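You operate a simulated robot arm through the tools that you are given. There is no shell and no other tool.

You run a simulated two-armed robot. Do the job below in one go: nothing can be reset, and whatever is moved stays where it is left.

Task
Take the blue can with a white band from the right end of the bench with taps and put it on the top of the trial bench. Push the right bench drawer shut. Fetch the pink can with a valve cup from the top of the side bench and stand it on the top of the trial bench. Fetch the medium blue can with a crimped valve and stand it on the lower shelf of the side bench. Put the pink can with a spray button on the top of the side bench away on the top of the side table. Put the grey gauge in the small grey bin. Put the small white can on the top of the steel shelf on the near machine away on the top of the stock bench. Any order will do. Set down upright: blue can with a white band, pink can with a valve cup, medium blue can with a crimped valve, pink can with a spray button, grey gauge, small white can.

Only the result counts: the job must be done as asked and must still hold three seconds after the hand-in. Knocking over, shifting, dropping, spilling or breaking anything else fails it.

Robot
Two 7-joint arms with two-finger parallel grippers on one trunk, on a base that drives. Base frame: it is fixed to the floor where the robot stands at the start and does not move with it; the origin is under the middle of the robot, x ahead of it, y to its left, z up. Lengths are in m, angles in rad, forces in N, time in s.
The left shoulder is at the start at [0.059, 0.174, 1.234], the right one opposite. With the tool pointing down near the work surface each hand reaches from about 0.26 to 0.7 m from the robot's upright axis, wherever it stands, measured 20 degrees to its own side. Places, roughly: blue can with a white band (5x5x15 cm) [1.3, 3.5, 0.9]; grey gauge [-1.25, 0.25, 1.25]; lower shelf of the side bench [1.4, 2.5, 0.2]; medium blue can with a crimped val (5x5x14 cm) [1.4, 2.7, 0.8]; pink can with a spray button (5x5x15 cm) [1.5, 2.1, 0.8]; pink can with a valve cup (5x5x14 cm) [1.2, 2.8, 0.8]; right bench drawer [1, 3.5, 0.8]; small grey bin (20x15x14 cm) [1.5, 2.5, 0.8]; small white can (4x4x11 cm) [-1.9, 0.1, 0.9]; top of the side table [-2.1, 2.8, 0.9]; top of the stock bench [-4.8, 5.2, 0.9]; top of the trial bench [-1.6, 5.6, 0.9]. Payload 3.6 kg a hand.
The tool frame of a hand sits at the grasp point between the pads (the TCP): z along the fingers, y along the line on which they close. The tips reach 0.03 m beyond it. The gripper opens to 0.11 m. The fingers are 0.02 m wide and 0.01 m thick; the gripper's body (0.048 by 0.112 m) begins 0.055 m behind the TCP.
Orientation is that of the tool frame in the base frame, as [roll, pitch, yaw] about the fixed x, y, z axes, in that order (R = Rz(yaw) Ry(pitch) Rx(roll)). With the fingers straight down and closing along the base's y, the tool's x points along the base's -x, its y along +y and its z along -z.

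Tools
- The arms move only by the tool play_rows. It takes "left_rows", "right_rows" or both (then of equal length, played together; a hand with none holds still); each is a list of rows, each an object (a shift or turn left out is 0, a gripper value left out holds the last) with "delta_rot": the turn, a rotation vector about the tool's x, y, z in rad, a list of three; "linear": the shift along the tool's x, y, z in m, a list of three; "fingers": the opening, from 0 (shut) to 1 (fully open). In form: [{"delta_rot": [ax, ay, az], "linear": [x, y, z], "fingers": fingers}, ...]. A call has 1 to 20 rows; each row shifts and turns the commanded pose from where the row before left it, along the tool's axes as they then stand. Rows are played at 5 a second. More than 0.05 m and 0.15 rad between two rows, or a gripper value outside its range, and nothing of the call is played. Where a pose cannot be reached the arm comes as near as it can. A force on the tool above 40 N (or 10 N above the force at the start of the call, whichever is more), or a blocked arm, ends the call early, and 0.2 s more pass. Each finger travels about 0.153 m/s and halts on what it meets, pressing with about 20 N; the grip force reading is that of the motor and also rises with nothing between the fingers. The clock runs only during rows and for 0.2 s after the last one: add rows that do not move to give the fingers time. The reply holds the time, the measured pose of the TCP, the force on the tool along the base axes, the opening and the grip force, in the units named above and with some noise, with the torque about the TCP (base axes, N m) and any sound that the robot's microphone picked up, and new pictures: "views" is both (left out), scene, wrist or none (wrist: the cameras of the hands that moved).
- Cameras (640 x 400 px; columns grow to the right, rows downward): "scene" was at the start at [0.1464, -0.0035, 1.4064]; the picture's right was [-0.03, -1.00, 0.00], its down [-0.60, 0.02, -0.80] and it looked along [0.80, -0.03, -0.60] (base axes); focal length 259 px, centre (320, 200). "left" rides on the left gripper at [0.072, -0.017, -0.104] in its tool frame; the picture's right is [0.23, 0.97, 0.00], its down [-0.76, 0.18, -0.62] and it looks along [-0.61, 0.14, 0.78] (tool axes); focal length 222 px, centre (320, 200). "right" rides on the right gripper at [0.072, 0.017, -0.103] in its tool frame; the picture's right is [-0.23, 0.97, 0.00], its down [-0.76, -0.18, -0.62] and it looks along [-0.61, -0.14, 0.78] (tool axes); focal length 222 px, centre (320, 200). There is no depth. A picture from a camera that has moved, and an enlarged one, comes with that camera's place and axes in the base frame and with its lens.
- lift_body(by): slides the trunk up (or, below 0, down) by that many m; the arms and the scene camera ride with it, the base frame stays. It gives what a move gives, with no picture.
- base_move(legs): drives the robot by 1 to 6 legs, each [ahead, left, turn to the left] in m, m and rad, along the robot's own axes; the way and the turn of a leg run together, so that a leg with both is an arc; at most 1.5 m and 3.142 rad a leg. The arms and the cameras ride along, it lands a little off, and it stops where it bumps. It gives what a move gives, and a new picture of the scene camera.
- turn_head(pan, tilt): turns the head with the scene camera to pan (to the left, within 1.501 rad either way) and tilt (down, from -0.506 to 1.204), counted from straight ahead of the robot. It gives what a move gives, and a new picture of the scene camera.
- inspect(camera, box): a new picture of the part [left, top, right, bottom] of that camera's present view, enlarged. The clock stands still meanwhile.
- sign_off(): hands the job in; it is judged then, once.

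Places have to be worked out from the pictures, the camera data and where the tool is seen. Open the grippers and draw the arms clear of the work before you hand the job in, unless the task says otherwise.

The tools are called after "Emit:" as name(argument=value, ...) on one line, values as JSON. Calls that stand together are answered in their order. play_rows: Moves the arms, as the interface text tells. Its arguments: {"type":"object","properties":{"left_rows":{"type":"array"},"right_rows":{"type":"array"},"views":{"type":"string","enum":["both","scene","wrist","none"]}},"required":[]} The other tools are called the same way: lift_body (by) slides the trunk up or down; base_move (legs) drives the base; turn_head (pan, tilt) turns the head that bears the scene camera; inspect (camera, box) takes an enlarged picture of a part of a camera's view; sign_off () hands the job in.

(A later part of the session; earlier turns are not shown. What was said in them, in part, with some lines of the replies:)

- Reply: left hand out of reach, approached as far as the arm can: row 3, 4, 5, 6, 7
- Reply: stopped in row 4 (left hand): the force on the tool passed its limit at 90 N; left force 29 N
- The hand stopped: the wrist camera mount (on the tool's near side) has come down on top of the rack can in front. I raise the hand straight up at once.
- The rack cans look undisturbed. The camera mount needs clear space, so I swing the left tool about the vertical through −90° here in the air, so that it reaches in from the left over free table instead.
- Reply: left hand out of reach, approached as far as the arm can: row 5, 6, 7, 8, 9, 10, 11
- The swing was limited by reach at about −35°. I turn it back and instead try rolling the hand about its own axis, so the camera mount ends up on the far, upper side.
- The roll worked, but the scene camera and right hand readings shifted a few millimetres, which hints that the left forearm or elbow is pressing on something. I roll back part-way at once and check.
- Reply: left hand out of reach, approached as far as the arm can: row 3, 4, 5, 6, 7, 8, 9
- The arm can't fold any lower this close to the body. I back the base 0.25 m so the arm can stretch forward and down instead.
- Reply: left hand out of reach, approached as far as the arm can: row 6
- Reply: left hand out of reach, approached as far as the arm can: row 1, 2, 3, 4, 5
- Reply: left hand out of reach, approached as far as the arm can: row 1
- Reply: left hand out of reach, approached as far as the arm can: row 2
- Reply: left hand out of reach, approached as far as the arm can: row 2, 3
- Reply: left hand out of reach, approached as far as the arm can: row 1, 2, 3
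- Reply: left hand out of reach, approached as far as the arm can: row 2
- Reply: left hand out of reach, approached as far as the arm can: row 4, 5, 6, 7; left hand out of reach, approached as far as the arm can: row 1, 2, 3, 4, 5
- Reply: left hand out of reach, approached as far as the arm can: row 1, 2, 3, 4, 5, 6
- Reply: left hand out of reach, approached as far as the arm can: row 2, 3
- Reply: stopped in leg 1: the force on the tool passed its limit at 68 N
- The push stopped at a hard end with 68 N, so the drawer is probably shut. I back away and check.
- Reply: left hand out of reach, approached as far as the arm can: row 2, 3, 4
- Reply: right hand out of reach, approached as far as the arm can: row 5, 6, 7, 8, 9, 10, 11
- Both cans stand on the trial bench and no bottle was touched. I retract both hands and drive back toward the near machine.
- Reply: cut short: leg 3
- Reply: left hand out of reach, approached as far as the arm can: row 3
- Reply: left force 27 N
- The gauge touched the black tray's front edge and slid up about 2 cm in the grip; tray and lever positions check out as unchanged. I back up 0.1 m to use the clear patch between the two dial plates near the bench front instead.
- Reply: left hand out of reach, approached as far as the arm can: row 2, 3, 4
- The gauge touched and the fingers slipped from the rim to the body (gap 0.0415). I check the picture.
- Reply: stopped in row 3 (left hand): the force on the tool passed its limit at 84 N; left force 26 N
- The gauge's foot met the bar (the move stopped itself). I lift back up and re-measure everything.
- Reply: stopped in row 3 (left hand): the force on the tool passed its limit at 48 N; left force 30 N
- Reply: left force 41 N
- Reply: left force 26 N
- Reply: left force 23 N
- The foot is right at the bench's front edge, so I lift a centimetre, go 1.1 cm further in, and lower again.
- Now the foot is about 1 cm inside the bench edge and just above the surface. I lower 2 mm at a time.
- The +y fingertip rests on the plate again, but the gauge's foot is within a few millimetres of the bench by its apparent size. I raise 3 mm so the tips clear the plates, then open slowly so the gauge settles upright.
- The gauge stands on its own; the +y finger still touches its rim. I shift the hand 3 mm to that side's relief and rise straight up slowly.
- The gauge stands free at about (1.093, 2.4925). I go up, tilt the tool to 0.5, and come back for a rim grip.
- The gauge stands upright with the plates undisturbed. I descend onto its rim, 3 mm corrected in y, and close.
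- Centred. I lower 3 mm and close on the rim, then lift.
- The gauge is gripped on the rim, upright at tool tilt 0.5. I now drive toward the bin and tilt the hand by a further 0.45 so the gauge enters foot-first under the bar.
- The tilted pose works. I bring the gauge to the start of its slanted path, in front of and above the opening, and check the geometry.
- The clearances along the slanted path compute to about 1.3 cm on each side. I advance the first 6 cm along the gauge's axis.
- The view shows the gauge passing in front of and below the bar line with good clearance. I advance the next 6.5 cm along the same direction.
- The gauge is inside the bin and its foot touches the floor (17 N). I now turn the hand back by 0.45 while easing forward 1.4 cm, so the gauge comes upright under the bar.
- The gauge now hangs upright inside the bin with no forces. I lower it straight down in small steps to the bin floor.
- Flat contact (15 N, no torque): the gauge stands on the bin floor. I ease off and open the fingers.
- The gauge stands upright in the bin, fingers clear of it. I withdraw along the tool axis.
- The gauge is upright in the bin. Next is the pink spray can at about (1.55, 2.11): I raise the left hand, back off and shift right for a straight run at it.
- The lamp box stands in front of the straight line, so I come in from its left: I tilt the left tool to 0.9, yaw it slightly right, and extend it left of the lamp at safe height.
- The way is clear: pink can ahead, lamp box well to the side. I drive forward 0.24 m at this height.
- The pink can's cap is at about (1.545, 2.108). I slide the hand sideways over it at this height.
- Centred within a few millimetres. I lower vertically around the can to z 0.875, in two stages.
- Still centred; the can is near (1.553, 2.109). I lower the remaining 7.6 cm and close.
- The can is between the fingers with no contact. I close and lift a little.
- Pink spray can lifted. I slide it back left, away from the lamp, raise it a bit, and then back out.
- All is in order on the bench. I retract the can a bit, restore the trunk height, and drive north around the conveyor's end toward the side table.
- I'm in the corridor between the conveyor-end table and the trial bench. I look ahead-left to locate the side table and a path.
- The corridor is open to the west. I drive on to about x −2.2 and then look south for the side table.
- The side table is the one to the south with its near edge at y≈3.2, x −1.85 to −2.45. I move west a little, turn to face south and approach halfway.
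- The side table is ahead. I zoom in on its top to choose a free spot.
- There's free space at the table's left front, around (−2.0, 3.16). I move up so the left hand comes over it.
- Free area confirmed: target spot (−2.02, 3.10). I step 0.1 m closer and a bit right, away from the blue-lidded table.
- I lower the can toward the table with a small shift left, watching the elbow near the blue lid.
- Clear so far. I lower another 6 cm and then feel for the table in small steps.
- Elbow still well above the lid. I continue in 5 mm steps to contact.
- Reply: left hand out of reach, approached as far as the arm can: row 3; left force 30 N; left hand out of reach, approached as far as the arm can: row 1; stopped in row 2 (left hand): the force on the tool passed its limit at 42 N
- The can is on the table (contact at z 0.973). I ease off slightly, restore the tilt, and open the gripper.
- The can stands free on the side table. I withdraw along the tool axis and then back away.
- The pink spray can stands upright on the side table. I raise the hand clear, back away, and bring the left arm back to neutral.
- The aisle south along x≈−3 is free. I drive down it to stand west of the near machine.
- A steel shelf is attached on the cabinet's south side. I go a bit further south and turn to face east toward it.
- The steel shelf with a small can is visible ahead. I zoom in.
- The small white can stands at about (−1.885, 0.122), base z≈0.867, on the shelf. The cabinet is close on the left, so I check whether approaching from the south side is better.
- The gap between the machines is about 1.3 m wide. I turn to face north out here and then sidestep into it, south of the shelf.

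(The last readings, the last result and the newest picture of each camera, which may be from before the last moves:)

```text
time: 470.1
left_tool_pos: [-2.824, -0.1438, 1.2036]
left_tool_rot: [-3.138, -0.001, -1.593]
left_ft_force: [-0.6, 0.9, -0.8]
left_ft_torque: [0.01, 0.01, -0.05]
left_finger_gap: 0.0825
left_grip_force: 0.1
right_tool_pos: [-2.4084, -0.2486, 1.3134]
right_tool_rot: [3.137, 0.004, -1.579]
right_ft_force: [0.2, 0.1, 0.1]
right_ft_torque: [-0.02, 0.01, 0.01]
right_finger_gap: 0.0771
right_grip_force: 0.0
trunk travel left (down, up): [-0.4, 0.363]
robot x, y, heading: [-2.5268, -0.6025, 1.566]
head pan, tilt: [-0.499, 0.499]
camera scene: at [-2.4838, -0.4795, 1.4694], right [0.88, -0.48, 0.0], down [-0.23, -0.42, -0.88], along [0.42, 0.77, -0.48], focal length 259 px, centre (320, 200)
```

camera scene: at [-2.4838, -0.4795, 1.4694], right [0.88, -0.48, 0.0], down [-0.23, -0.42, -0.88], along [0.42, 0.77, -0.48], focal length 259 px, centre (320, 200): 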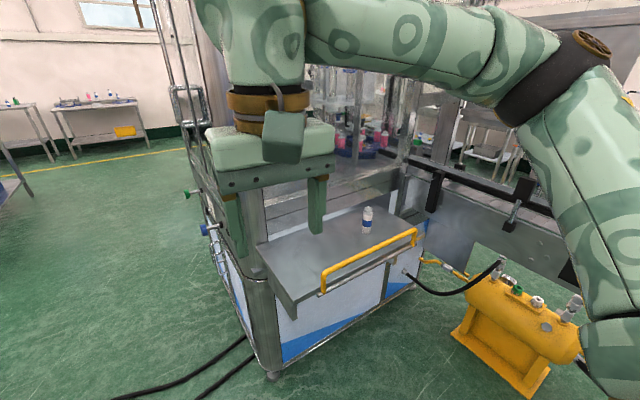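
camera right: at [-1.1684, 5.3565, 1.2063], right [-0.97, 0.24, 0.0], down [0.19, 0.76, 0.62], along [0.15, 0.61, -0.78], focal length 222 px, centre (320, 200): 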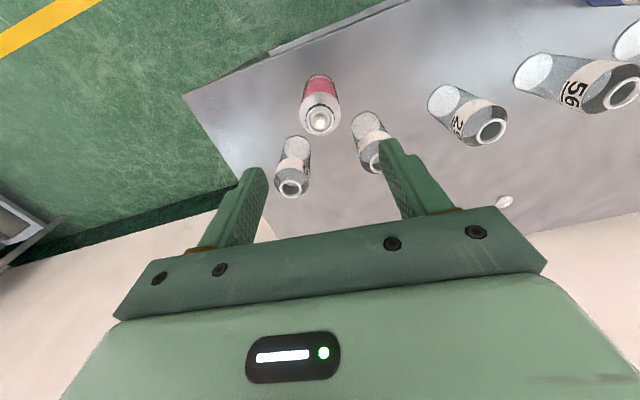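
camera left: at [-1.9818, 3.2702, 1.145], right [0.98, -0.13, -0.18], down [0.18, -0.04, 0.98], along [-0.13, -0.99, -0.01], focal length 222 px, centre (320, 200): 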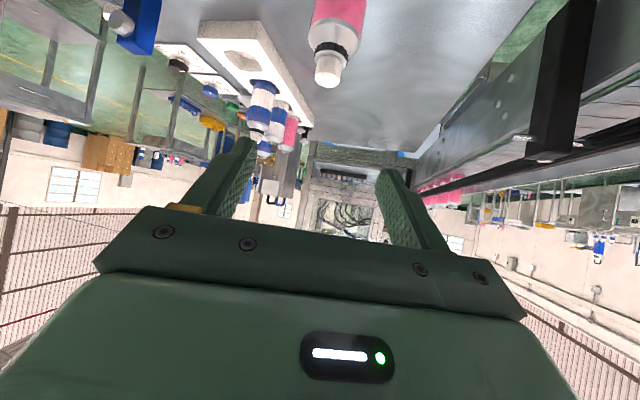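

By triangulation the can is at about (−1.948, 0.130), base z≈0.90; the yellow rail is lower, at y≈−0.03. I sidestep to line up the right hand.

Emit:
base_move(legs=[[0.05, -0.44, 0.004]])

Emit:
play_rows(right_rows=[{"delta_rot": [0, -0.15, 0], "fingers": 0.75}, {"delta_rot": [0, -0.15, 0]}, {"delta_rot": [0, -0.15, 0]}, {"delta_rot": [0, -0.15, 0]}, {}], views="none")

Emit:
turn_head(pan=-0.25, tilt=0.7)

```text
time: 472.8
left_tool_pos: [-2.3739, -0.0968, 1.2016]
left_tool_rot: [-3.136, -0.002, -1.588]
left_ft_force: [0.7, 0.9, -0.5]
left_ft_torque: [0.0, 0.02, 0.0]
left_finger_gap: 0.0827
left_grip_force: 0.2
right_tool_pos: [-1.9577, -0.1995, 1.3117]
right_tool_rot: [3.137, 0.003, -1.575]
right_ft_force: [-0.2, 0.2, 0.2]
right_ft_torque: [0.0, -0.01, 0.0]
right_finger_gap: 0.0769
right_grip_force: 0.1
trunk travel left (down, up): [-0.4, 0.363]
robot x, y, heading: [-2.0761, -0.5528, 1.57]
head pan, tilt: [-0.499, 0.499]
camera scene: at [-2.0329, -0.4303, 1.4694], right [0.88, -0.48, 0.0], down [-0.23, -0.42, -0.88], along [0.42, 0.77, -0.48], focal length 259 px, centre (320, 200)
```

scene: 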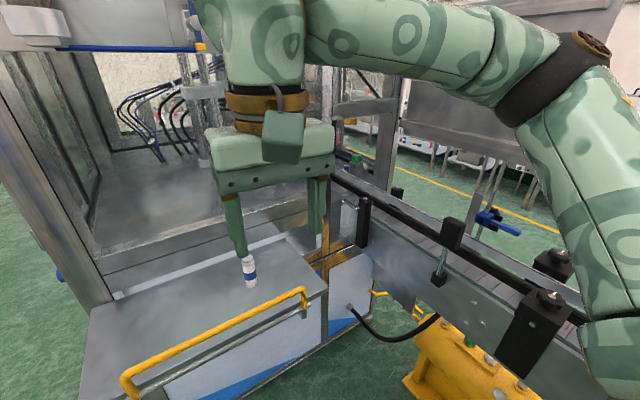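

```text
time: 474.0
left_tool_pos: [-2.3747, -0.096, 1.2028]
left_tool_rot: [-3.137, -0.004, -1.586]
left_ft_force: [0.6, 0.2, -0.1]
left_ft_torque: [0.0, 0.03, -0.02]
left_finger_gap: 0.0826
left_grip_force: 0.0
right_tool_pos: [-1.9573, -0.1987, 1.3129]
right_tool_rot: [3.138, 0.603, -1.577]
right_ft_force: [-0.5, 0.2, 0.1]
right_ft_torque: [0.02, 0.0, 0.02]
right_finger_gap: 0.0824
right_grip_force: 0.2
trunk travel left (down, up): [-0.4, 0.363]
robot x, y, heading: [-2.0761, -0.5535, 1.575]
head pan, tilt: [-0.499, 0.499]
```

```text
time: 474.8
left_tool_pos: [-2.374, -0.0957, 1.2021]
left_tool_rot: [-3.137, -0.001, -1.588]
left_ft_force: [0.5, -1.2, 0.0]
left_ft_torque: [-0.04, -0.01, -0.02]
left_finger_gap: 0.0824
left_grip_force: 0.0
right_tool_pos: [-1.9578, -0.1996, 1.3144]
right_tool_rot: [3.138, 0.602, -1.576]
right_ft_force: [0.3, -0.1, -0.4]
right_ft_torque: [0.01, -0.01, -0.01]
right_finger_gap: 0.0822
right_grip_force: 0.1
trunk travel left (down, up): [-0.4, 0.363]
robot x, y, heading: [-2.0771, -0.5544, 1.577]
head pan, tilt: [-0.25, 0.7]
camera scene: at [-2.0559, -0.4281, 1.4518], right [0.97, -0.24, 0.0], down [-0.16, -0.62, -0.77], along [0.19, 0.74, -0.64], focal length 259 px, centre (320, 200)
```

scene: 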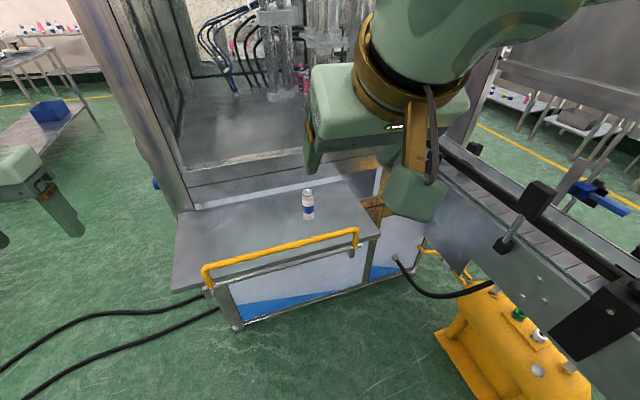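

The can is confirmed at (−1.953, 0.129). I reach the right hand over the rail to just above it.

Emit:
play_rows(right_rows=[{"linear": [-0.016, -0.0004, 0.0412]}, {"linear": [-0.016, -0.0004, 0.0412]}, {"linear": [-0.016, -0.0004, 0.0412]}, {"linear": [-0.016, -0.0004, 0.0412]}, {"linear": [-0.016, -0.0004, 0.0412]}, {"linear": [-0.016, -0.0004, 0.0412]}, {"linear": [-0.016, -0.0004, 0.0412]}, {"linear": [-0.016, -0.0004, 0.0412]}, {"linear": [-0.016, -0.0004, 0.0412]}, {}], views="both")

```text
time: 477.0
left_tool_pos: [-2.3744, -0.0967, 1.2025]
left_tool_rot: [-3.138, 0.0, -1.587]
left_ft_force: [-0.5, 0.4, 0.3]
left_ft_torque: [0.01, -0.02, 0.01]
left_finger_gap: 0.0825
left_grip_force: 0.0
right_tool_pos: [-1.9536, 0.1277, 1.0877]
right_tool_rot: [3.138, 0.604, -1.575]
right_ft_force: [-0.4, 0.6, -0.2]
right_ft_torque: [0.04, 0.01, 0.0]
right_finger_gap: 0.0821
right_grip_force: 0.0
trunk travel left (down, up): [-0.4, 0.363]
robot x, y, heading: [-2.0765, -0.5516, 1.573]
head pan, tilt: [-0.25, 0.7]
camera scene: at [-2.0557, -0.4288, 1.4519], right [0.97, -0.24, 0.0], down [-0.16, -0.62, -0.77], along [0.19, 0.74, -0.64], focal length 259 px, centre (320, 200)
camera right: at [-1.9708, 0.01, 1.1327], right [-0.97, 0.19, 0.13], down [0.18, 0.27, 0.94], along [0.14, 0.94, -0.3], focal length 222 px, centre (320, 200)
```

scene: 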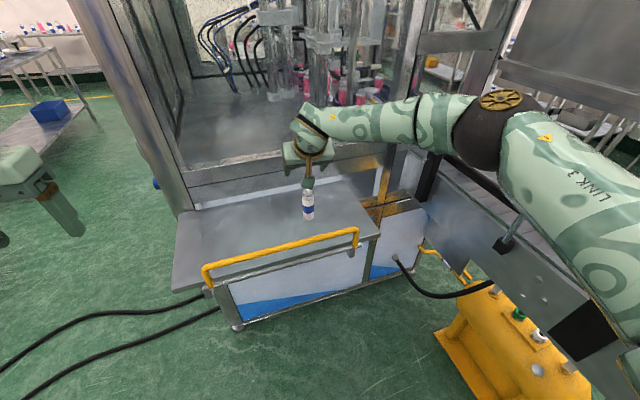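
right: 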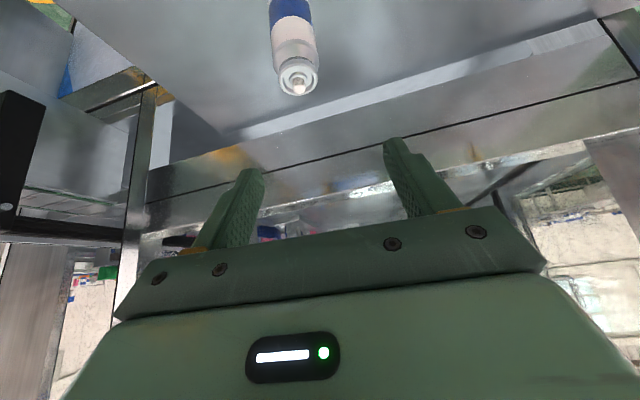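

The wrist view gives the can at (−1.948, 0.134). I descend around it to z 0.963 with that small correction.

Emit:
play_rows(right_rows=[{"linear": [0.0165, -0.0013, 0.0266]}, {"linear": [0.0165, -0.0013, 0.0266]}, {"linear": [0.0165, -0.0013, 0.0266]}, {"linear": [0.0165, -0.0013, 0.0266]}, {}], views="both")

```text
time: 478.2
left_tool_pos: [-2.3746, -0.096, 1.2022]
left_tool_rot: [-3.137, 0.0, -1.587]
left_ft_force: [-0.4, -1.0, 1.0]
left_ft_torque: [0.02, -0.02, 0.02]
left_finger_gap: 0.0826
left_grip_force: 0.0
right_tool_pos: [-1.9491, 0.134, 0.9641]
right_tool_rot: [3.14, 0.603, -1.575]
right_ft_force: [0.6, 0.2, 0.0]
right_ft_torque: [0.01, -0.04, 0.01]
right_finger_gap: 0.0825
right_grip_force: 0.0
trunk travel left (down, up): [-0.4, 0.363]
robot x, y, heading: [-2.0732, -0.5565, 1.577]
head pan, tilt: [-0.25, 0.7]
camera scene: at [-2.0561, -0.4281, 1.4518], right [0.97, -0.24, 0.0], down [-0.16, -0.62, -0.76], along [0.19, 0.74, -0.64], focal length 259 px, centre (320, 200)
camera right: at [-1.9663, 0.0155, 1.0079], right [-0.97, 0.19, 0.13], down [0.18, 0.27, 0.94], along [0.14, 0.94, -0.3], focal length 222 px, centre (320, 200)
```

scene: 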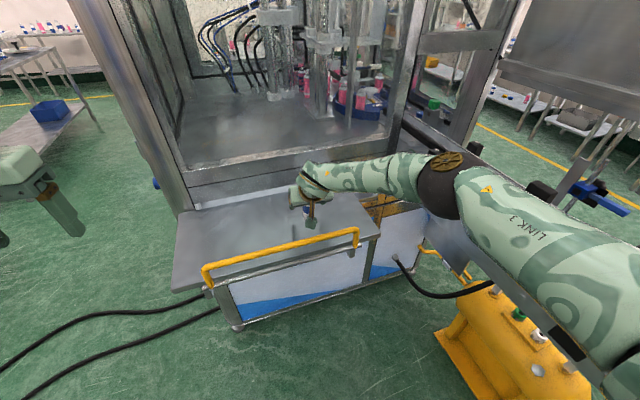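
right: 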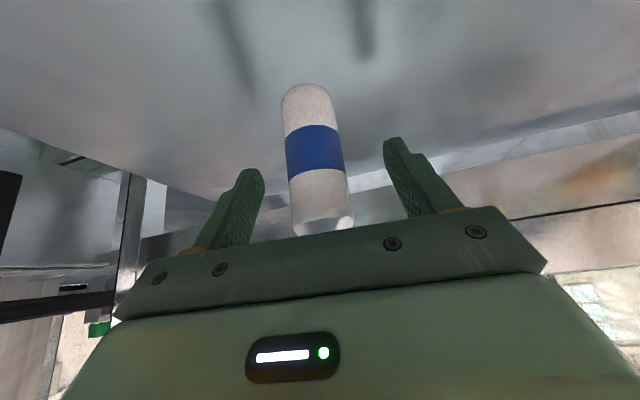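

The can is between the fingers. I close and lift it straight up.

Emit:
play_rows(right_rows=[{"fingers": 0.3}, {"fingers": 0}, {"fingers": 0}, {}, {"linear": [-0.0114, 0, -0.0165]}, {"linear": [-0.0227, 0, -0.0329]}, {"linear": [-0.0227, 0, -0.0329]}, {"linear": [-0.0227, 0, -0.0329]}, {"linear": [-0.0227, 0, -0.0329]}, {}], views="both")

```text
time: 480.4
left_tool_pos: [-2.3753, -0.0949, 1.2018]
left_tool_rot: [-3.14, -0.001, -1.586]
left_ft_force: [1.1, -0.2, 0.0]
left_ft_torque: [-0.01, -0.01, -0.01]
left_finger_gap: 0.0824
left_grip_force: 0.1
right_tool_pos: [-1.9481, 0.1348, 1.1437]
right_tool_rot: [3.137, 0.603, -1.575]
right_ft_force: [0.3, -0.2, -1.4]
right_ft_torque: [0.04, 0.0, -0.02]
right_finger_gap: 0.0337
right_grip_force: 20.2
trunk travel left (down, up): [-0.4, 0.363]
robot x, y, heading: [-2.0776, -0.5567, 1.576]
head pan, tilt: [-0.25, 0.7]
camera scene: at [-2.0559, -0.4273, 1.4516], right [0.97, -0.24, 0.0], down [-0.16, -0.63, -0.76], along [0.19, 0.74, -0.64], focal length 259 px, centre (320, 200)
camera right: at [-1.9652, 0.0167, 1.1877], right [-0.97, 0.19, 0.13], down [0.18, 0.27, 0.94], along [0.14, 0.94, -0.3], focal length 222 px, centre (320, 200)
```

scene: 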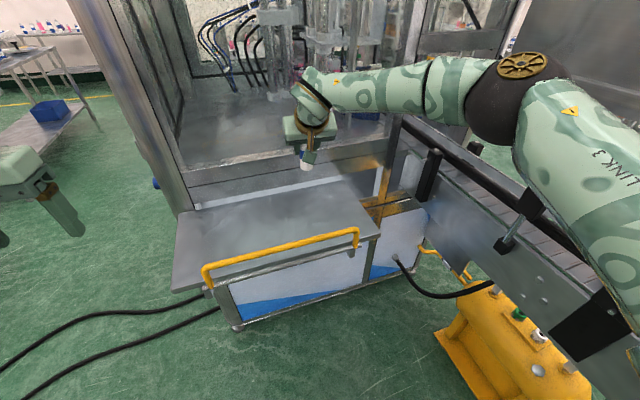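
right: 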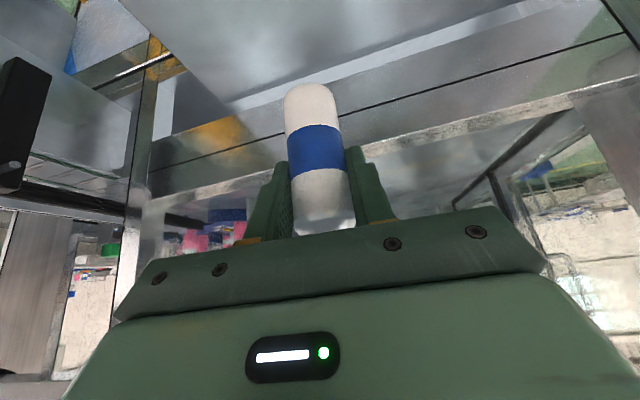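

The small white can is held upright. I draw it back over the rail and sidestep out of the gap to the west.

Emit:
play_rows(right_rows=[{"linear": [0.0296, 0, -0.0305]}, {"linear": [0.0296, 0, -0.0305]}, {"linear": [0.0296, 0, -0.0305]}, {"linear": [0.0296, 0, -0.0305]}, {"linear": [0.0296, 0, -0.0305]}, {}], views="none")

Emit:
base_move(legs=[[-0.05, 1.1, 0.0]])

Emit:
turn_head(pan=0.3, tilt=0.25)

```text
time: 481.8
left_tool_pos: [-2.3759, -0.0958, 1.2024]
left_tool_rot: [-3.137, -0.001, -1.588]
left_ft_force: [-0.7, -0.2, 0.0]
left_ft_torque: [-0.02, -0.02, 0.0]
left_finger_gap: 0.0822
left_grip_force: 0.0
right_tool_pos: [-1.9506, -0.0715, 1.1852]
right_tool_rot: [3.138, 0.602, -1.575]
right_ft_force: [0.0, 0.0, -0.2]
right_ft_torque: [0.01, -0.01, -0.01]
right_finger_gap: 0.0336
right_grip_force: 19.4
trunk travel left (down, up): [-0.4, 0.363]
robot x, y, heading: [-2.0737, -0.5542, 1.57]
head pan, tilt: [-0.25, 0.7]
```

```text
time: 487.4
left_tool_pos: [-3.4673, -0.1627, 1.2025]
left_tool_rot: [-3.139, -0.001, -1.575]
left_ft_force: [0.2, 0.8, -1.4]
left_ft_torque: [0.03, 0.0, 0.02]
left_finger_gap: 0.0824
left_grip_force: 0.1
right_tool_pos: [-3.0405, -0.132, 1.1859]
right_tool_rot: [3.138, 0.601, -1.562]
right_ft_force: [-0.2, -0.6, -0.6]
right_ft_torque: [0.02, 0.01, 0.0]
right_finger_gap: 0.034
right_grip_force: 20.2
trunk travel left (down, up): [-0.4, 0.363]
robot x, y, heading: [-3.1608, -0.616, 1.586]
head pan, tilt: [-0.25, 0.7]
camera scene: at [-3.143, -0.4893, 1.4517], right [0.97, -0.23, 0.0], down [-0.15, -0.63, -0.76], along [0.18, 0.74, -0.64], focal length 259 px, centre (320, 200)
```

scene: 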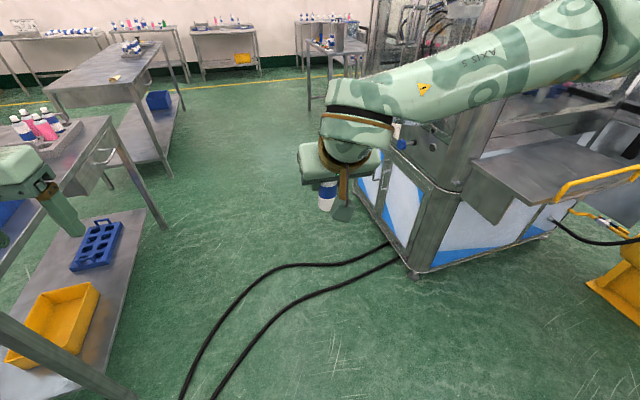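

```text
time: 488.3
left_tool_pos: [-3.4652, -0.162, 1.2028]
left_tool_rot: [-3.138, -0.005, -1.572]
left_ft_force: [-0.7, 0.7, 0.2]
left_ft_torque: [0.01, 0.02, 0.03]
left_finger_gap: 0.0825
left_grip_force: 0.1
right_tool_pos: [-3.043, -0.1313, 1.1865]
right_tool_rot: [3.138, 0.603, -1.563]
right_ft_force: [0.6, 0.2, -0.3]
right_ft_torque: [-0.01, -0.01, 0.01]
right_finger_gap: 0.0337
right_grip_force: 19.4
trunk travel left (down, up): [-0.4, 0.363]
robot x, y, heading: [-3.1603, -0.6136, 1.589]
head pan, tilt: [0.3, 0.25]
camera scene: at [-3.1914, -0.4831, 1.4925], right [0.95, 0.31, 0.0], down [0.08, -0.24, -0.97], along [-0.3, 0.92, -0.25], focal length 259 px, centre (320, 200)
```

scene: 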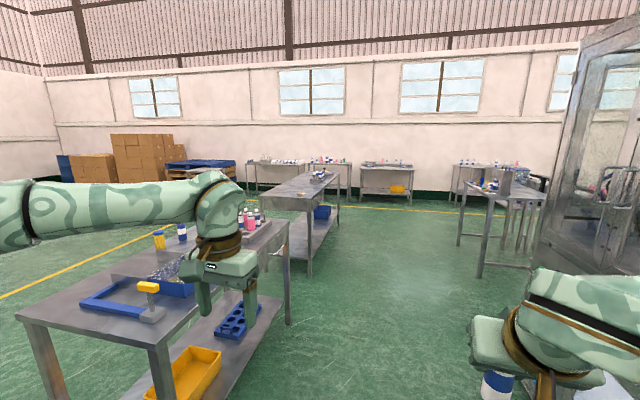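

The stock bench is at the far north wall. I drive north up the aisle with the can.

Emit:
base_move(legs=[[1.4, -0.05, -0.018], [1.5, 0.0, 0.0], [1.5, 0.0, 0.0], [0.45, 0.0, 0.0]])

Emit:
turn_head(pan=0.9, tilt=0.3)

```text
time: 511.7
left_tool_pos: [-3.4878, 4.6861, 1.2029]
left_tool_rot: [-3.139, -0.002, -1.58]
left_ft_force: [0.0, -0.3, -0.2]
left_ft_torque: [0.02, 0.01, -0.02]
left_finger_gap: 0.0825
left_grip_force: 0.1
right_tool_pos: [-3.0623, 4.7145, 1.1857]
right_tool_rot: [3.137, 0.602, -1.569]
right_ft_force: [0.1, -0.1, 0.4]
right_ft_torque: [-0.04, 0.01, 0.01]
right_finger_gap: 0.0334
right_grip_force: 19.9
trunk travel left (down, up): [-0.4, 0.363]
robot x, y, heading: [-3.1875, 4.2288, 1.579]
head pan, tilt: [0.3, 0.25]
camera scene: at [-3.2151, 4.3639, 1.4925], right [0.95, 0.3, 0.0], down [0.08, -0.24, -0.97], along [-0.3, 0.92, -0.25], focal length 259 px, centre (320, 200)
```

scene: 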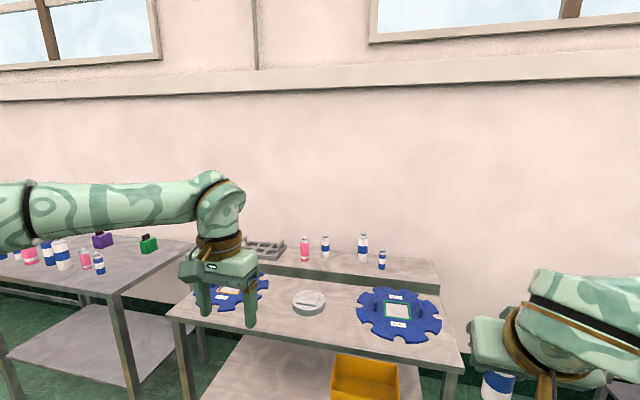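

```text
time: 512.7
left_tool_pos: [-3.4873, 4.6879, 1.2026]
left_tool_rot: [-3.139, -0.002, -1.578]
left_ft_force: [1.1, -0.3, 0.1]
left_ft_torque: [0.02, -0.01, -0.03]
left_finger_gap: 0.0828
left_grip_force: 0.1
right_tool_pos: [-3.0631, 4.7144, 1.1864]
right_tool_rot: [3.138, 0.602, -1.568]
right_ft_force: [0.4, 0.6, -1.3]
right_ft_torque: [0.05, -0.01, 0.01]
right_finger_gap: 0.0338
right_grip_force: 19.8
trunk travel left (down, up): [-0.4, 0.363]
robot x, y, heading: [-3.1857, 4.2306, 1.58]
head pan, tilt: [0.901, 0.3]
camera scene: at [-3.2603, 4.3319, 1.4878], right [0.61, 0.79, 0.0], down [0.23, -0.18, -0.96], along [-0.75, 0.59, -0.3], focal length 259 px, centre (320, 200)
```

scene: 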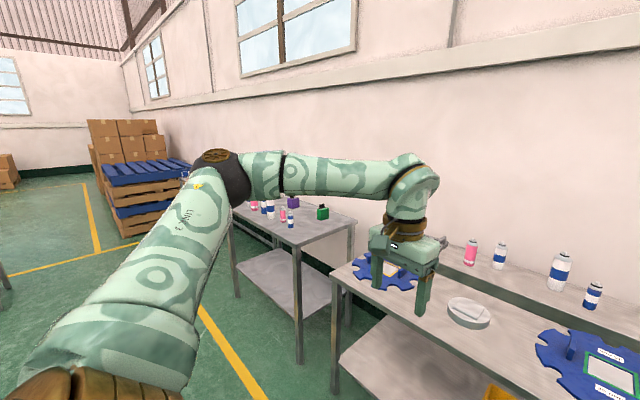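

The stock bench is the next one to the left, holding cans and coloured items. I back off slightly and sidestep left in front of it.

Emit:
base_move(legs=[[-0.1, 0.0, -0.01], [0.0, 1.3, 0.0]])

Emit:
turn_head(pan=0.0, tilt=0.5)

```text
time: 520.1
left_tool_pos: [-4.8132, 4.594, 1.2035]
left_tool_rot: [-3.138, -0.001, -1.596]
left_ft_force: [0.2, 0.1, 1.1]
left_ft_torque: [0.0, 0.02, 0.0]
left_finger_gap: 0.0826
left_grip_force: 0.1
right_tool_pos: [-4.3874, 4.6162, 1.1856]
right_tool_rot: [3.138, 0.602, -1.584]
right_ft_force: [0.1, -0.8, -0.4]
right_ft_torque: [0.01, -0.01, 0.02]
right_finger_gap: 0.0336
right_grip_force: 19.8
trunk travel left (down, up): [-0.4, 0.363]
robot x, y, heading: [-4.5161, 4.1367, 1.559]
head pan, tilt: [0.901, 0.3]
camera scene: at [-4.5907, 4.2369, 1.4878], right [0.63, 0.78, 0.0], down [0.23, -0.19, -0.96], along [-0.74, 0.6, -0.3], focal length 259 px, centre (320, 200)
```

scene: 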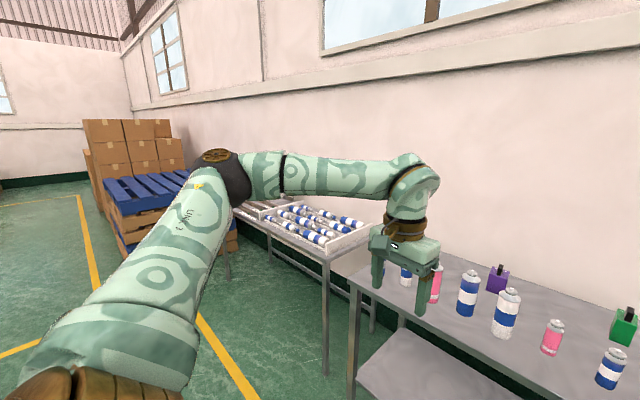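

```text
time: 521.3
left_tool_pos: [-4.8123, 4.596, 1.2031]
left_tool_rot: [-3.137, 0.0, -1.597]
left_ft_force: [-0.3, -0.3, 0.2]
left_ft_torque: [-0.01, 0.02, 0.0]
left_finger_gap: 0.0825
left_grip_force: 0.1
right_tool_pos: [-4.3866, 4.6156, 1.186]
right_tool_rot: [3.138, 0.602, -1.585]
right_ft_force: [-0.3, -0.1, -0.7]
right_ft_torque: [0.01, -0.03, -0.02]
right_finger_gap: 0.0335
right_grip_force: 20.2
trunk travel left (down, up): [-0.4, 0.363]
robot x, y, heading: [-4.5139, 4.1331, 1.564]
head pan, tilt: [0.0, 0.499]
camera scene: at [-4.5172, 4.2694, 1.4694], right [1.0, -0.01, 0.0], down [0.0, -0.48, -0.88], along [0.0, 0.88, -0.48], focal length 259 px, centre (320, 200)
```

scene: 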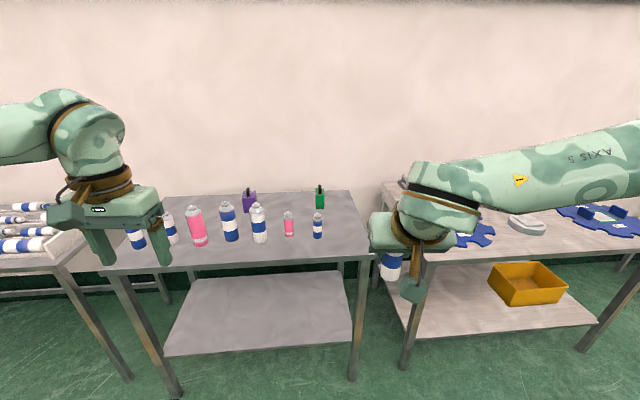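

The small blue can at (−4.52, 5.07) is the rightmost item; the right end of the stock bench is free around (−4.405, 5.12). I drive forward.

Emit:
base_move(legs=[[0.37, 0.01, 0.006]])

Emit:
turn_head(pan=-0.1, tilt=0.8)

```text
time: 523.7
left_tool_pos: [-4.8246, 4.9654, 1.2029]
left_tool_rot: [-3.139, -0.003, -1.589]
left_ft_force: [-0.2, 0.3, -1.7]
left_ft_torque: [-0.01, -0.01, -0.02]
left_finger_gap: 0.0825
left_grip_force: 0.0
right_tool_pos: [-4.3978, 4.9901, 1.1854]
right_tool_rot: [3.139, 0.604, -1.577]
right_ft_force: [-0.2, 0.3, -0.4]
right_ft_torque: [0.0, 0.01, -0.01]
right_finger_gap: 0.0334
right_grip_force: 20.1
trunk travel left (down, up): [-0.4, 0.363]
robot x, y, heading: [-4.5258, 4.5067, 1.571]
head pan, tilt: [0.0, 0.499]
camera scene: at [-4.5268, 4.6416, 1.4694], right [1.0, 0.0, 0.0], down [0.0, -0.48, -0.88], along [0.0, 0.88, -0.48], focal length 259 px, centre (320, 200)
```

scene: 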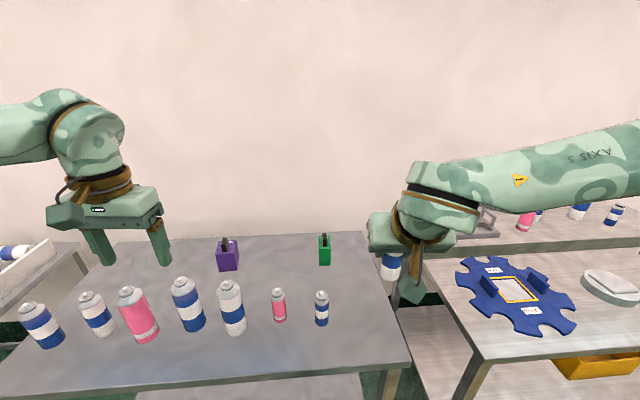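

```text
time: 524.5
left_tool_pos: [-4.8237, 4.9645, 1.2034]
left_tool_rot: [-3.139, 0.0, -1.589]
left_ft_force: [-0.1, 0.3, 0.3]
left_ft_torque: [-0.02, 0.0, 0.03]
left_finger_gap: 0.0826
left_grip_force: 0.0
right_tool_pos: [-4.3991, 4.988, 1.1867]
right_tool_rot: [3.138, 0.602, -1.577]
right_ft_force: [1.0, -0.7, -0.2]
right_ft_torque: [-0.01, 0.03, -0.03]
right_finger_gap: 0.0336
right_grip_force: 19.3
trunk travel left (down, up): [-0.4, 0.363]
robot x, y, heading: [-4.5278, 4.5069, 1.576]
head pan, tilt: [-0.099, 0.799]
camera scene: at [-4.5188, 4.6299, 1.4436], right [1.0, -0.1, 0.0], down [-0.07, -0.71, -0.7], along [0.07, 0.69, -0.72], focal length 259 px, centre (320, 200)
```

scene: 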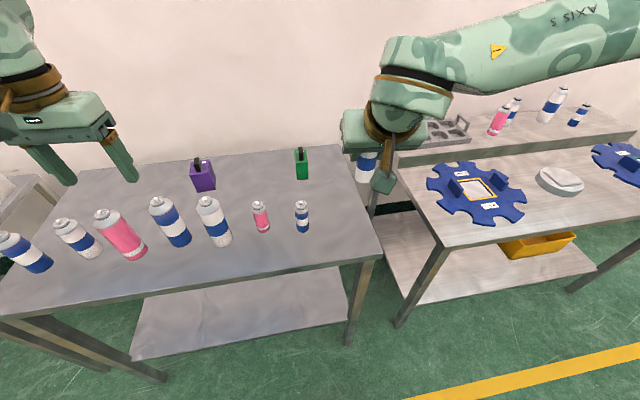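

The spot (−4.41, 5.12) is free. I move the can above it and partway down.

Emit:
play_rows(right_rows=[{"linear": [-0.0028, 0.0024, 0.0425]}, {"linear": [-0.0028, 0.0024, 0.0425]}, {"linear": [-0.0028, 0.0024, 0.0425]}, {"linear": [-0.0028, 0.0024, 0.0425]}, {"linear": [-0.0028, 0.0024, 0.0425]}, {}], views="both")

```text
time: 525.9
left_tool_pos: [-4.8227, 4.9645, 1.2032]
left_tool_rot: [-3.139, 0.001, -1.591]
left_ft_force: [0.1, 0.0, -0.6]
left_ft_torque: [0.01, 0.0, 0.0]
left_finger_gap: 0.0824
left_grip_force: 0.1
right_tool_pos: [-4.4114, 5.1199, 1.017]
right_tool_rot: [3.139, 0.603, -1.579]
right_ft_force: [-0.6, 0.5, 0.2]
right_ft_torque: [-0.03, 0.01, -0.01]
right_finger_gap: 0.0337
right_grip_force: 19.6
trunk travel left (down, up): [-0.4, 0.363]
robot x, y, heading: [-4.525, 4.5056, 1.569]
head pan, tilt: [-0.099, 0.799]
camera scene: at [-4.5185, 4.6295, 1.4436], right [1.0, -0.1, 0.0], down [-0.07, -0.71, -0.7], along [0.07, 0.69, -0.72], focal length 259 px, centre (320, 200)
camera right: at [-4.4282, 5.0022, 1.0625], right [-0.97, 0.19, 0.13], down [0.18, 0.27, 0.94], along [0.15, 0.94, -0.3], focal length 222 px, centre (320, 200)
```

scene: 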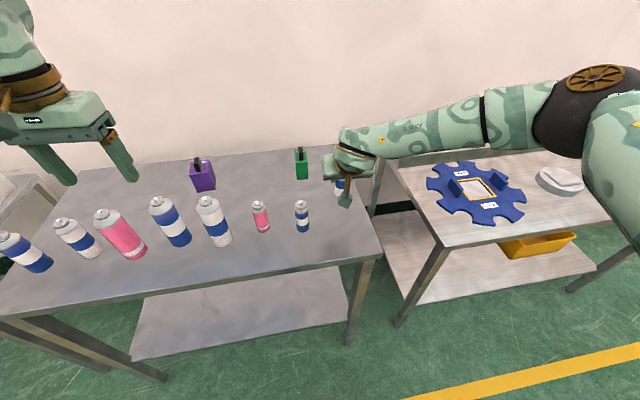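
right: 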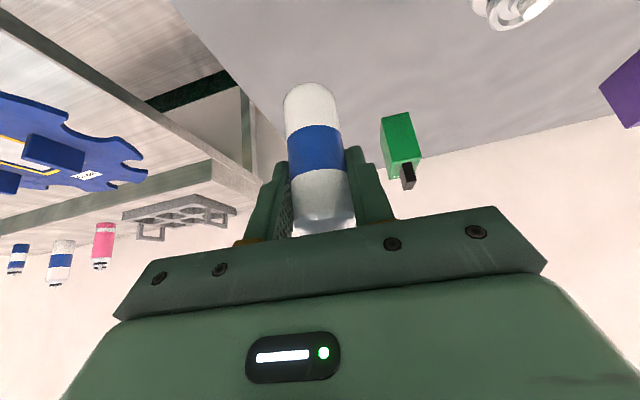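

The bench's right edge is about 6 cm from the can centre; I shift it 1.4 cm inward and lower.

Emit:
play_rows(right_rows=[{"linear": [0.0198, 0.007, 0.0288]}, {"linear": [0.0198, 0.007, 0.0288]}, {}], views="none")

Emit:
play_rows(right_rows=[{"linear": [0.0028, 0, 0.0041]}, {"linear": [0.0028, 0, 0.0041]}], views="none")

```text
time: 526.7
left_tool_pos: [-4.823, 4.9646, 1.2026]
left_tool_rot: [-3.139, -0.001, -1.589]
left_ft_force: [-0.1, 0.8, -0.9]
left_ft_torque: [-0.01, -0.02, 0.03]
left_finger_gap: 0.0827
left_grip_force: 0.1
right_tool_pos: [-4.4231, 5.1195, 0.9487]
right_tool_rot: [3.139, 0.601, -1.576]
right_ft_force: [0.5, 0.4, -0.4]
right_ft_torque: [0.02, 0.02, 0.0]
right_finger_gap: 0.0336
right_grip_force: 20.1
trunk travel left (down, up): [-0.4, 0.363]
robot x, y, heading: [-4.5252, 4.505, 1.578]
head pan, tilt: [-0.099, 0.799]
```

```text
time: 527.3
left_tool_pos: [-4.8233, 4.9638, 1.2029]
left_tool_rot: [-3.139, -0.001, -1.59]
left_ft_force: [0.8, -0.6, 0.8]
left_ft_torque: [0.02, 0.01, 0.01]
left_finger_gap: 0.0823
left_grip_force: 0.2
right_tool_pos: [-4.4248, 5.1197, 0.937]
right_tool_rot: [3.139, 0.603, -1.579]
right_ft_force: [0.3, -0.6, -0.4]
right_ft_torque: [-0.01, 0.0, -0.02]
right_finger_gap: 0.0332
right_grip_force: 19.8
trunk travel left (down, up): [-0.4, 0.363]
robot x, y, heading: [-4.5274, 4.5042, 1.57]
head pan, tilt: [-0.099, 0.799]
```

No contact yet at z 0.937; I continue in small steps.

Emit:
play_rows(right_rows=[{"linear": [0.0023, 0, 0.0033]}, {"linear": [0.0023, 0, 0.0033]}, {"linear": [0.0023, 0, 0.0033]}], views="none")

Emit:
inspect(camera="right", box=[180, 0, 460, 240])

```text
time: 528.1
left_tool_pos: [-4.824, 4.9648, 1.2026]
left_tool_rot: [-3.137, -0.002, -1.591]
left_ft_force: [-0.2, 0.3, -0.9]
left_ft_torque: [-0.02, -0.01, -0.04]
left_finger_gap: 0.0825
left_grip_force: 0.1
right_tool_pos: [-4.4253, 5.1198, 0.9259]
right_tool_rot: [3.139, 0.604, -1.577]
right_ft_force: [0.1, -0.2, -0.2]
right_ft_torque: [0.01, -0.03, 0.02]
right_finger_gap: 0.0338
right_grip_force: 19.7
trunk travel left (down, up): [-0.4, 0.363]
robot x, y, heading: [-4.5292, 4.5037, 1.576]
head pan, tilt: [-0.099, 0.799]
```

```text
1.67 times, centred on (320, 120) of right
camera zoom: at [-4.4419, 5.0022, 0.9707], right [-0.97, 0.19, 0.13], down [0.18, 0.27, 0.94], along [0.15, 0.94, -0.3], focal length 370 px, centre (320, 333)
```

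zoom: 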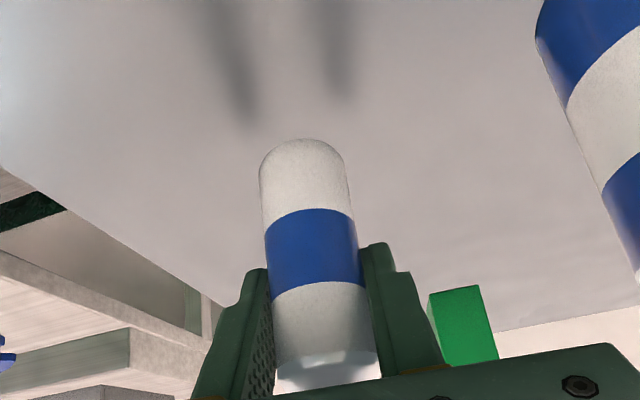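

Still a little above the surface; I keep going.

Emit:
play_rows(right_rows=[{"linear": [0.0023, 0, 0.0033]}, {"linear": [0.0023, 0, 0.0033]}, {"linear": [0.0017, 0, 0.0025]}], views="none")

```text
time: 528.9
left_tool_pos: [-4.8234, 4.9638, 1.2033]
left_tool_rot: [-3.139, -0.001, -1.59]
left_ft_force: [-0.3, -0.4, 0.1]
left_ft_torque: [0.02, 0.01, -0.01]
left_finger_gap: 0.0826
left_grip_force: 0.0
right_tool_pos: [-4.426, 5.1196, 0.9184]
right_tool_rot: [3.139, 0.607, -1.58]
right_ft_force: [1.9, 2.0, 18.0]
right_ft_torque: [0.17, -0.13, -0.02]
right_finger_gap: 0.0339
right_grip_force: 19.2
trunk travel left (down, up): [-0.4, 0.363]
robot x, y, heading: [-4.524, 4.5035, 1.576]
head pan, tilt: [-0.099, 0.799]
```

The small white can touches the bench (18 N). I ease up a millimetre and release it, then withdraw along the tool axis.

Emit:
play_rows(right_rows=[{"linear": [-0.0006, 0, -0.0008]}, {}, {"fingers": 0.45}, {"fingers": 0.65}, {}], views="wrist")

Emit:
play_rows(right_rows=[{"linear": [0, 0, -0.02]}, {"linear": [0, 0, -0.035]}, {"linear": [0, 0, -0.045]}, {"linear": [0, 0, -0.045]}, {"linear": [0, 0, -0.045]}], views="both")

```text
time: 530.1
left_tool_pos: [-4.8245, 4.9644, 1.2029]
left_tool_rot: [-3.137, -0.002, -1.59]
left_ft_force: [-0.4, 0.5, 0.4]
left_ft_torque: [-0.02, -0.03, 0.01]
left_finger_gap: 0.0825
left_grip_force: 0.0
right_tool_pos: [-4.4257, 5.1199, 0.9159]
right_tool_rot: [3.137, 0.602, -1.578]
right_ft_force: [0.5, -0.4, -0.1]
right_ft_torque: [0.03, 0.02, 0.02]
right_finger_gap: 0.0713
right_grip_force: 0.1
trunk travel left (down, up): [-0.4, 0.363]
robot x, y, heading: [-4.526, 4.5027, 1.566]
head pan, tilt: [-0.099, 0.799]
camera right: at [-4.4425, 5.0021, 0.9607], right [-0.97, 0.19, 0.13], down [0.18, 0.27, 0.94], along [0.15, 0.94, -0.3], focal length 222 px, centre (320, 200)
```

right: 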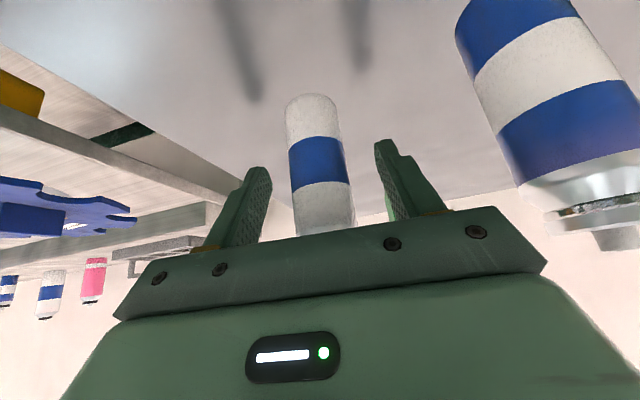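

```text
time: 531.3
left_tool_pos: [-4.8235, 4.965, 1.2039]
left_tool_rot: [-3.138, 0.0, -1.59]
left_ft_force: [0.1, -0.4, -0.9]
left_ft_torque: [0.03, 0.03, -0.01]
left_finger_gap: 0.0825
left_grip_force: 0.1
right_tool_pos: [-4.4259, 5.0119, 1.074]
right_tool_rot: [3.138, 0.604, -1.578]
right_ft_force: [0.0, -0.3, -0.3]
right_ft_torque: [-0.03, 0.0, 0.04]
right_finger_gap: 0.0716
right_grip_force: 0.2
trunk travel left (down, up): [-0.4, 0.363]
robot x, y, heading: [-4.5242, 4.5083, 1.569]
head pan, tilt: [-0.099, 0.799]
camera scene: at [-4.5188, 4.6289, 1.4436], right [1.0, -0.1, 0.0], down [-0.07, -0.71, -0.7], along [0.07, 0.69, -0.72], focal length 259 px, centre (320, 200)
camera right: at [-4.442, 4.894, 1.1185], right [-0.97, 0.19, 0.13], down [0.18, 0.27, 0.94], along [0.15, 0.94, -0.3], focal length 222 px, centre (320, 200)
```

scene: 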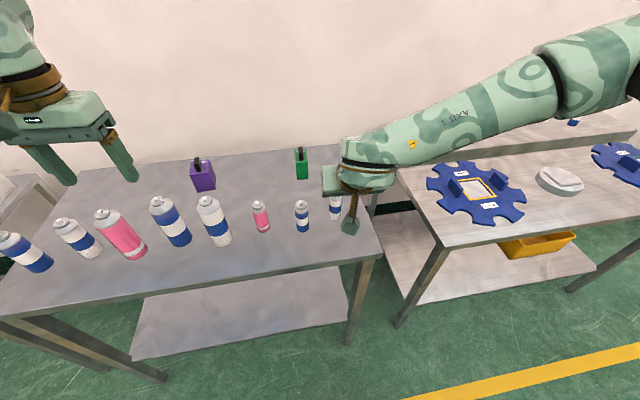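
right: 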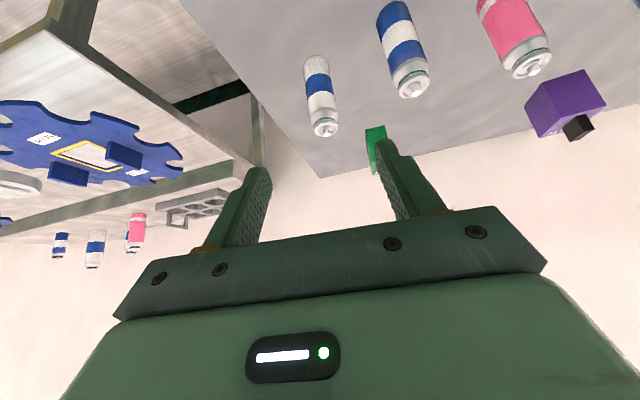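

The small white can stands on the stock bench. I raise the right hand, open both grippers fully and back away.

Emit:
play_rows(right_rows=[{"linear": [0.02, 0, -0.04], "fingers": 1}, {"linear": [0.0, 0, -0.045]}, {"linear": [-0.02, 0, -0.03]}, {"delta_rot": [0, 0.15, 0]}, {"delta_rot": [0, 0.15, 0]}, {"delta_rot": [0, 0.15, 0]}, {"delta_rot": [0, 0.15, 0]}], left_rows=[{"linear": [0.02, 0, -0.01], "fingers": 1}, {"linear": [0.02, 0, -0.01]}, {"linear": [0.02, 0, -0.01]}, {}, {}, {}, {}], views="none")

Emit:
base_move(legs=[[-0.4, 0.0, 0.0]])

Emit:
inspect(camera="scene", box=[120, 60, 440, 260])

Emit:
turn_head(pan=-1.2, tilt=0.2)

```text
time: 532.9
left_tool_pos: [-4.8253, 4.9055, 1.2312]
left_tool_rot: [-3.137, -0.001, -1.589]
left_ft_force: [0.7, 0.2, 1.0]
left_ft_torque: [-0.02, 0.03, -0.02]
left_finger_gap: 0.1099
left_grip_force: 0.0
right_tool_pos: [-4.4252, 4.9481, 1.1692]
right_tool_rot: [3.138, 0.002, -1.576]
right_ft_force: [-0.4, -0.6, -0.1]
right_ft_torque: [-0.01, 0.02, 0.01]
right_finger_gap: 0.1101
right_grip_force: 0.0
trunk travel left (down, up): [-0.4, 0.363]
robot x, y, heading: [-4.5284, 4.5047, 1.57]
head pan, tilt: [-0.099, 0.799]
```

```text
time: 535.4
left_tool_pos: [-4.8238, 4.5032, 1.2317]
left_tool_rot: [-3.138, 0.001, -1.591]
left_ft_force: [0.0, 0.0, 0.9]
left_ft_torque: [0.0, 0.02, -0.01]
left_finger_gap: 0.1102
left_grip_force: 0.0
right_tool_pos: [-4.4244, 4.5459, 1.1692]
right_tool_rot: [3.14, 0.004, -1.58]
right_ft_force: [-0.1, 0.3, 0.3]
right_ft_torque: [0.02, -0.01, -0.01]
right_finger_gap: 0.1099
right_grip_force: 0.0
trunk travel left (down, up): [-0.4, 0.363]
robot x, y, heading: [-4.5257, 4.1019, 1.567]
head pan, tilt: [-0.099, 0.799]
camera scene: at [-4.519, 4.2283, 1.4435], right [0.99, -0.1, 0.0], down [-0.07, -0.71, -0.7], along [0.07, 0.69, -0.72], focal length 259 px, centre (320, 200)
```

scene: 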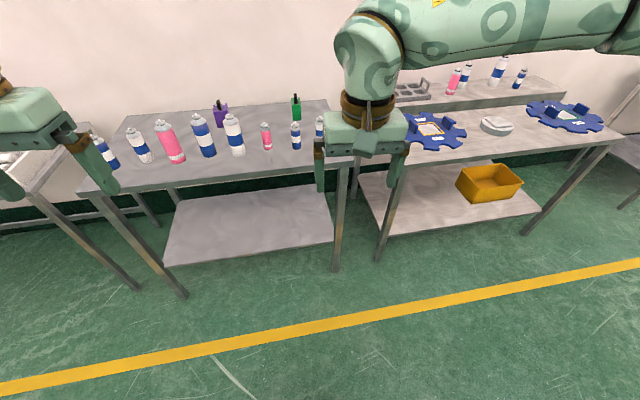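

```text
2.00 times, centred on (280, 160) of scene
camera zoom: at [-4.519, 4.2283, 1.4435], right [0.99, -0.1, 0.0], down [-0.07, -0.71, -0.7], along [0.07, 0.69, -0.72], focal length 517 px, centre (400, 280)
```

zoom: 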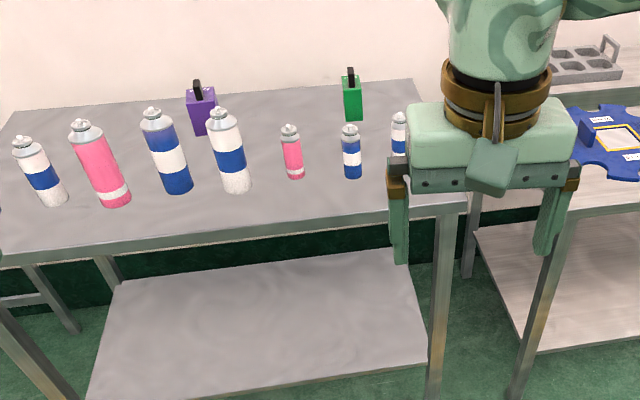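

```text
time: 536.7
left_tool_pos: [-4.8234, 4.5028, 1.2324]
left_tool_rot: [-3.138, -0.003, -1.591]
left_ft_force: [0.0, -0.5, -0.2]
left_ft_torque: [0.04, -0.02, 0.0]
left_finger_gap: 0.1102
left_grip_force: 0.0
right_tool_pos: [-4.4242, 4.5457, 1.1687]
right_tool_rot: [3.14, 0.002, -1.58]
right_ft_force: [-0.5, 0.6, -0.4]
right_ft_torque: [-0.01, -0.01, 0.02]
right_finger_gap: 0.11
right_grip_force: 0.0
trunk travel left (down, up): [-0.4, 0.363]
robot x, y, heading: [-4.5263, 4.1044, 1.571]
head pan, tilt: [-1.201, 0.201]
camera scene: at [-4.4403, 4.1823, 1.4971], right [0.36, -0.93, 0.0], down [-0.19, -0.07, -0.98], along [0.91, 0.35, -0.2], focal length 259 px, centre (320, 200)
```

scene: 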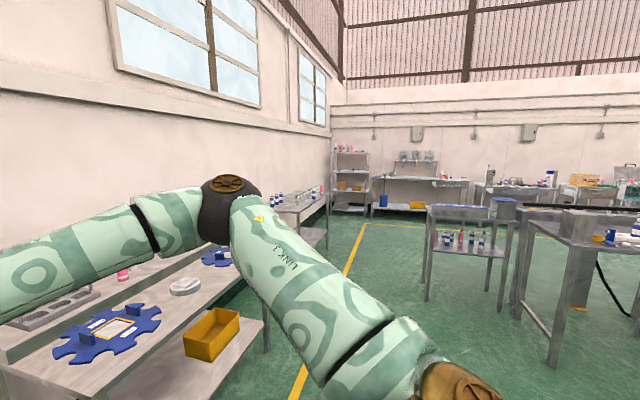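

The stock bench looks right. I zoom toward the trial bench, and also the distant drawer bench and side table, for a last check.

Emit:
inspect(camera="scene", box=[255, 165, 345, 235])

Emit:
inspect(camera="scene", box=[365, 140, 500, 225])

Emit:
inspect(camera="scene", box=[520, 160, 640, 280])

```text
5.71 times, centred on (300, 200) of scene
camera zoom: at [-4.4403, 4.1823, 1.4971], right [0.36, -0.93, 0.0], down [-0.19, -0.07, -0.98], along [0.91, 0.35, -0.2], focal length 1478 px, centre (434, 200)
```

zoom: 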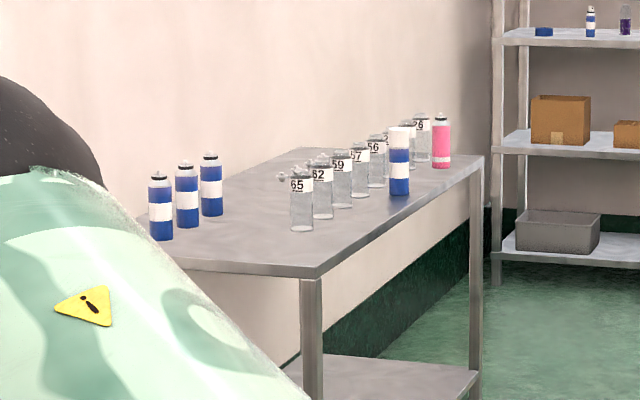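

```text
4.71 times, centred on (432, 182) of scene
camera zoom: at [-4.4403, 4.1823, 1.4971], right [0.36, -0.93, 0.0], down [-0.19, -0.07, -0.98], along [0.91, 0.35, -0.2], focal length 1217 px, centre (-209, 282)
```

zoom: 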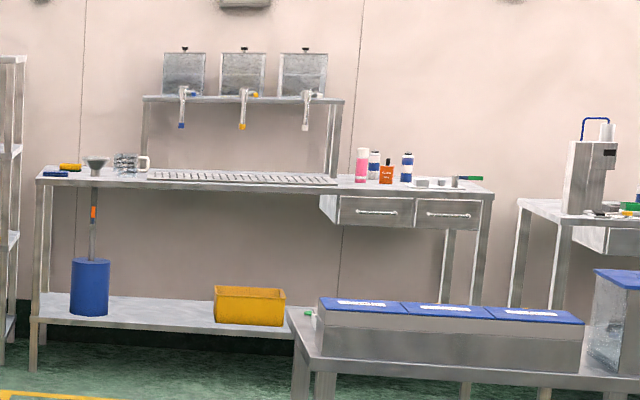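

```text
3.33 times, centred on (580, 220) of scene
camera zoom: at [-4.4403, 4.1823, 1.4971], right [0.36, -0.93, 0.0], down [-0.19, -0.07, -0.98], along [0.91, 0.35, -0.2], focal length 862 px, centre (-547, 133)
```

zoom: 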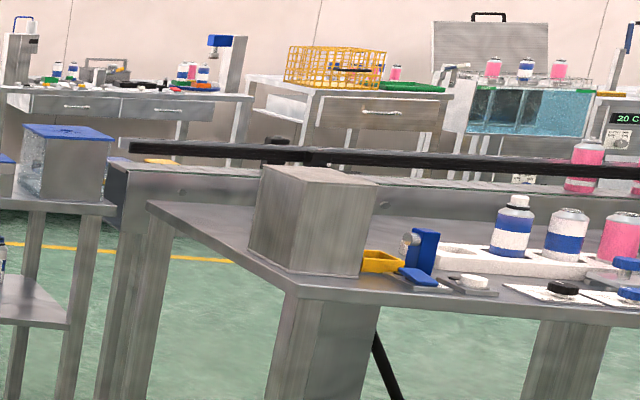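

Everything checks out: both cans upright on the trial bench, the drawer flush, and the other items in place. The grippers are open and the arms are clear, so I hand the job in.

Emit:
sign_off()

```text
The job is handed in.
```

I finished all seven parts of the job and handed it in. The last pictures show the items placed and upright, but I touched a few other things along the way.

| Task | Result |
|---|---|
| Blue can with a white band | Upright on the trial bench, in the strip in front of the glass bottles |
| Right bench drawer | Pushed in; its front is flush with the drawer next to it |
| Pink can with a valve cup | Upright on the trial bench, near its right end |
| Medium blue can with a crimped valve | Upright on the lower shelf of the side bench |
| Pink can with a spray button | Upright on the side table |
| Grey gauge | Upright in the small grey bin |
| Small white can | Upright at the right end of the stock bench |

**Choosing between look-alikes:** several cans looked the same, so I went by your listed positions and sizes. For the medium blue can I took the one standing behind the rack. For the blue can with a white band I took the white-capped, 15 cm one.

**Contacts that could count against the job:**
- **Grey bin:** it slid about 1 cm when the gauge caught on its handle bar.
- **Rack blue can:** the wrist camera pressed on top of it at about 90 N. It stayed in its slot.
- **Press on the side bench:** the left elbow leaned on it early on. It looked to be in place afterwards.
- **Rotary-table blue can:** the gripper pressed on its shoulder at about 40 N. It stayed standing.
- **Side-bench lever, black tray and dial plates:** each was touched while I handled the gauge. Lever and tray still measured in place within about 1–2 cm, and the plates looked undisturbed.
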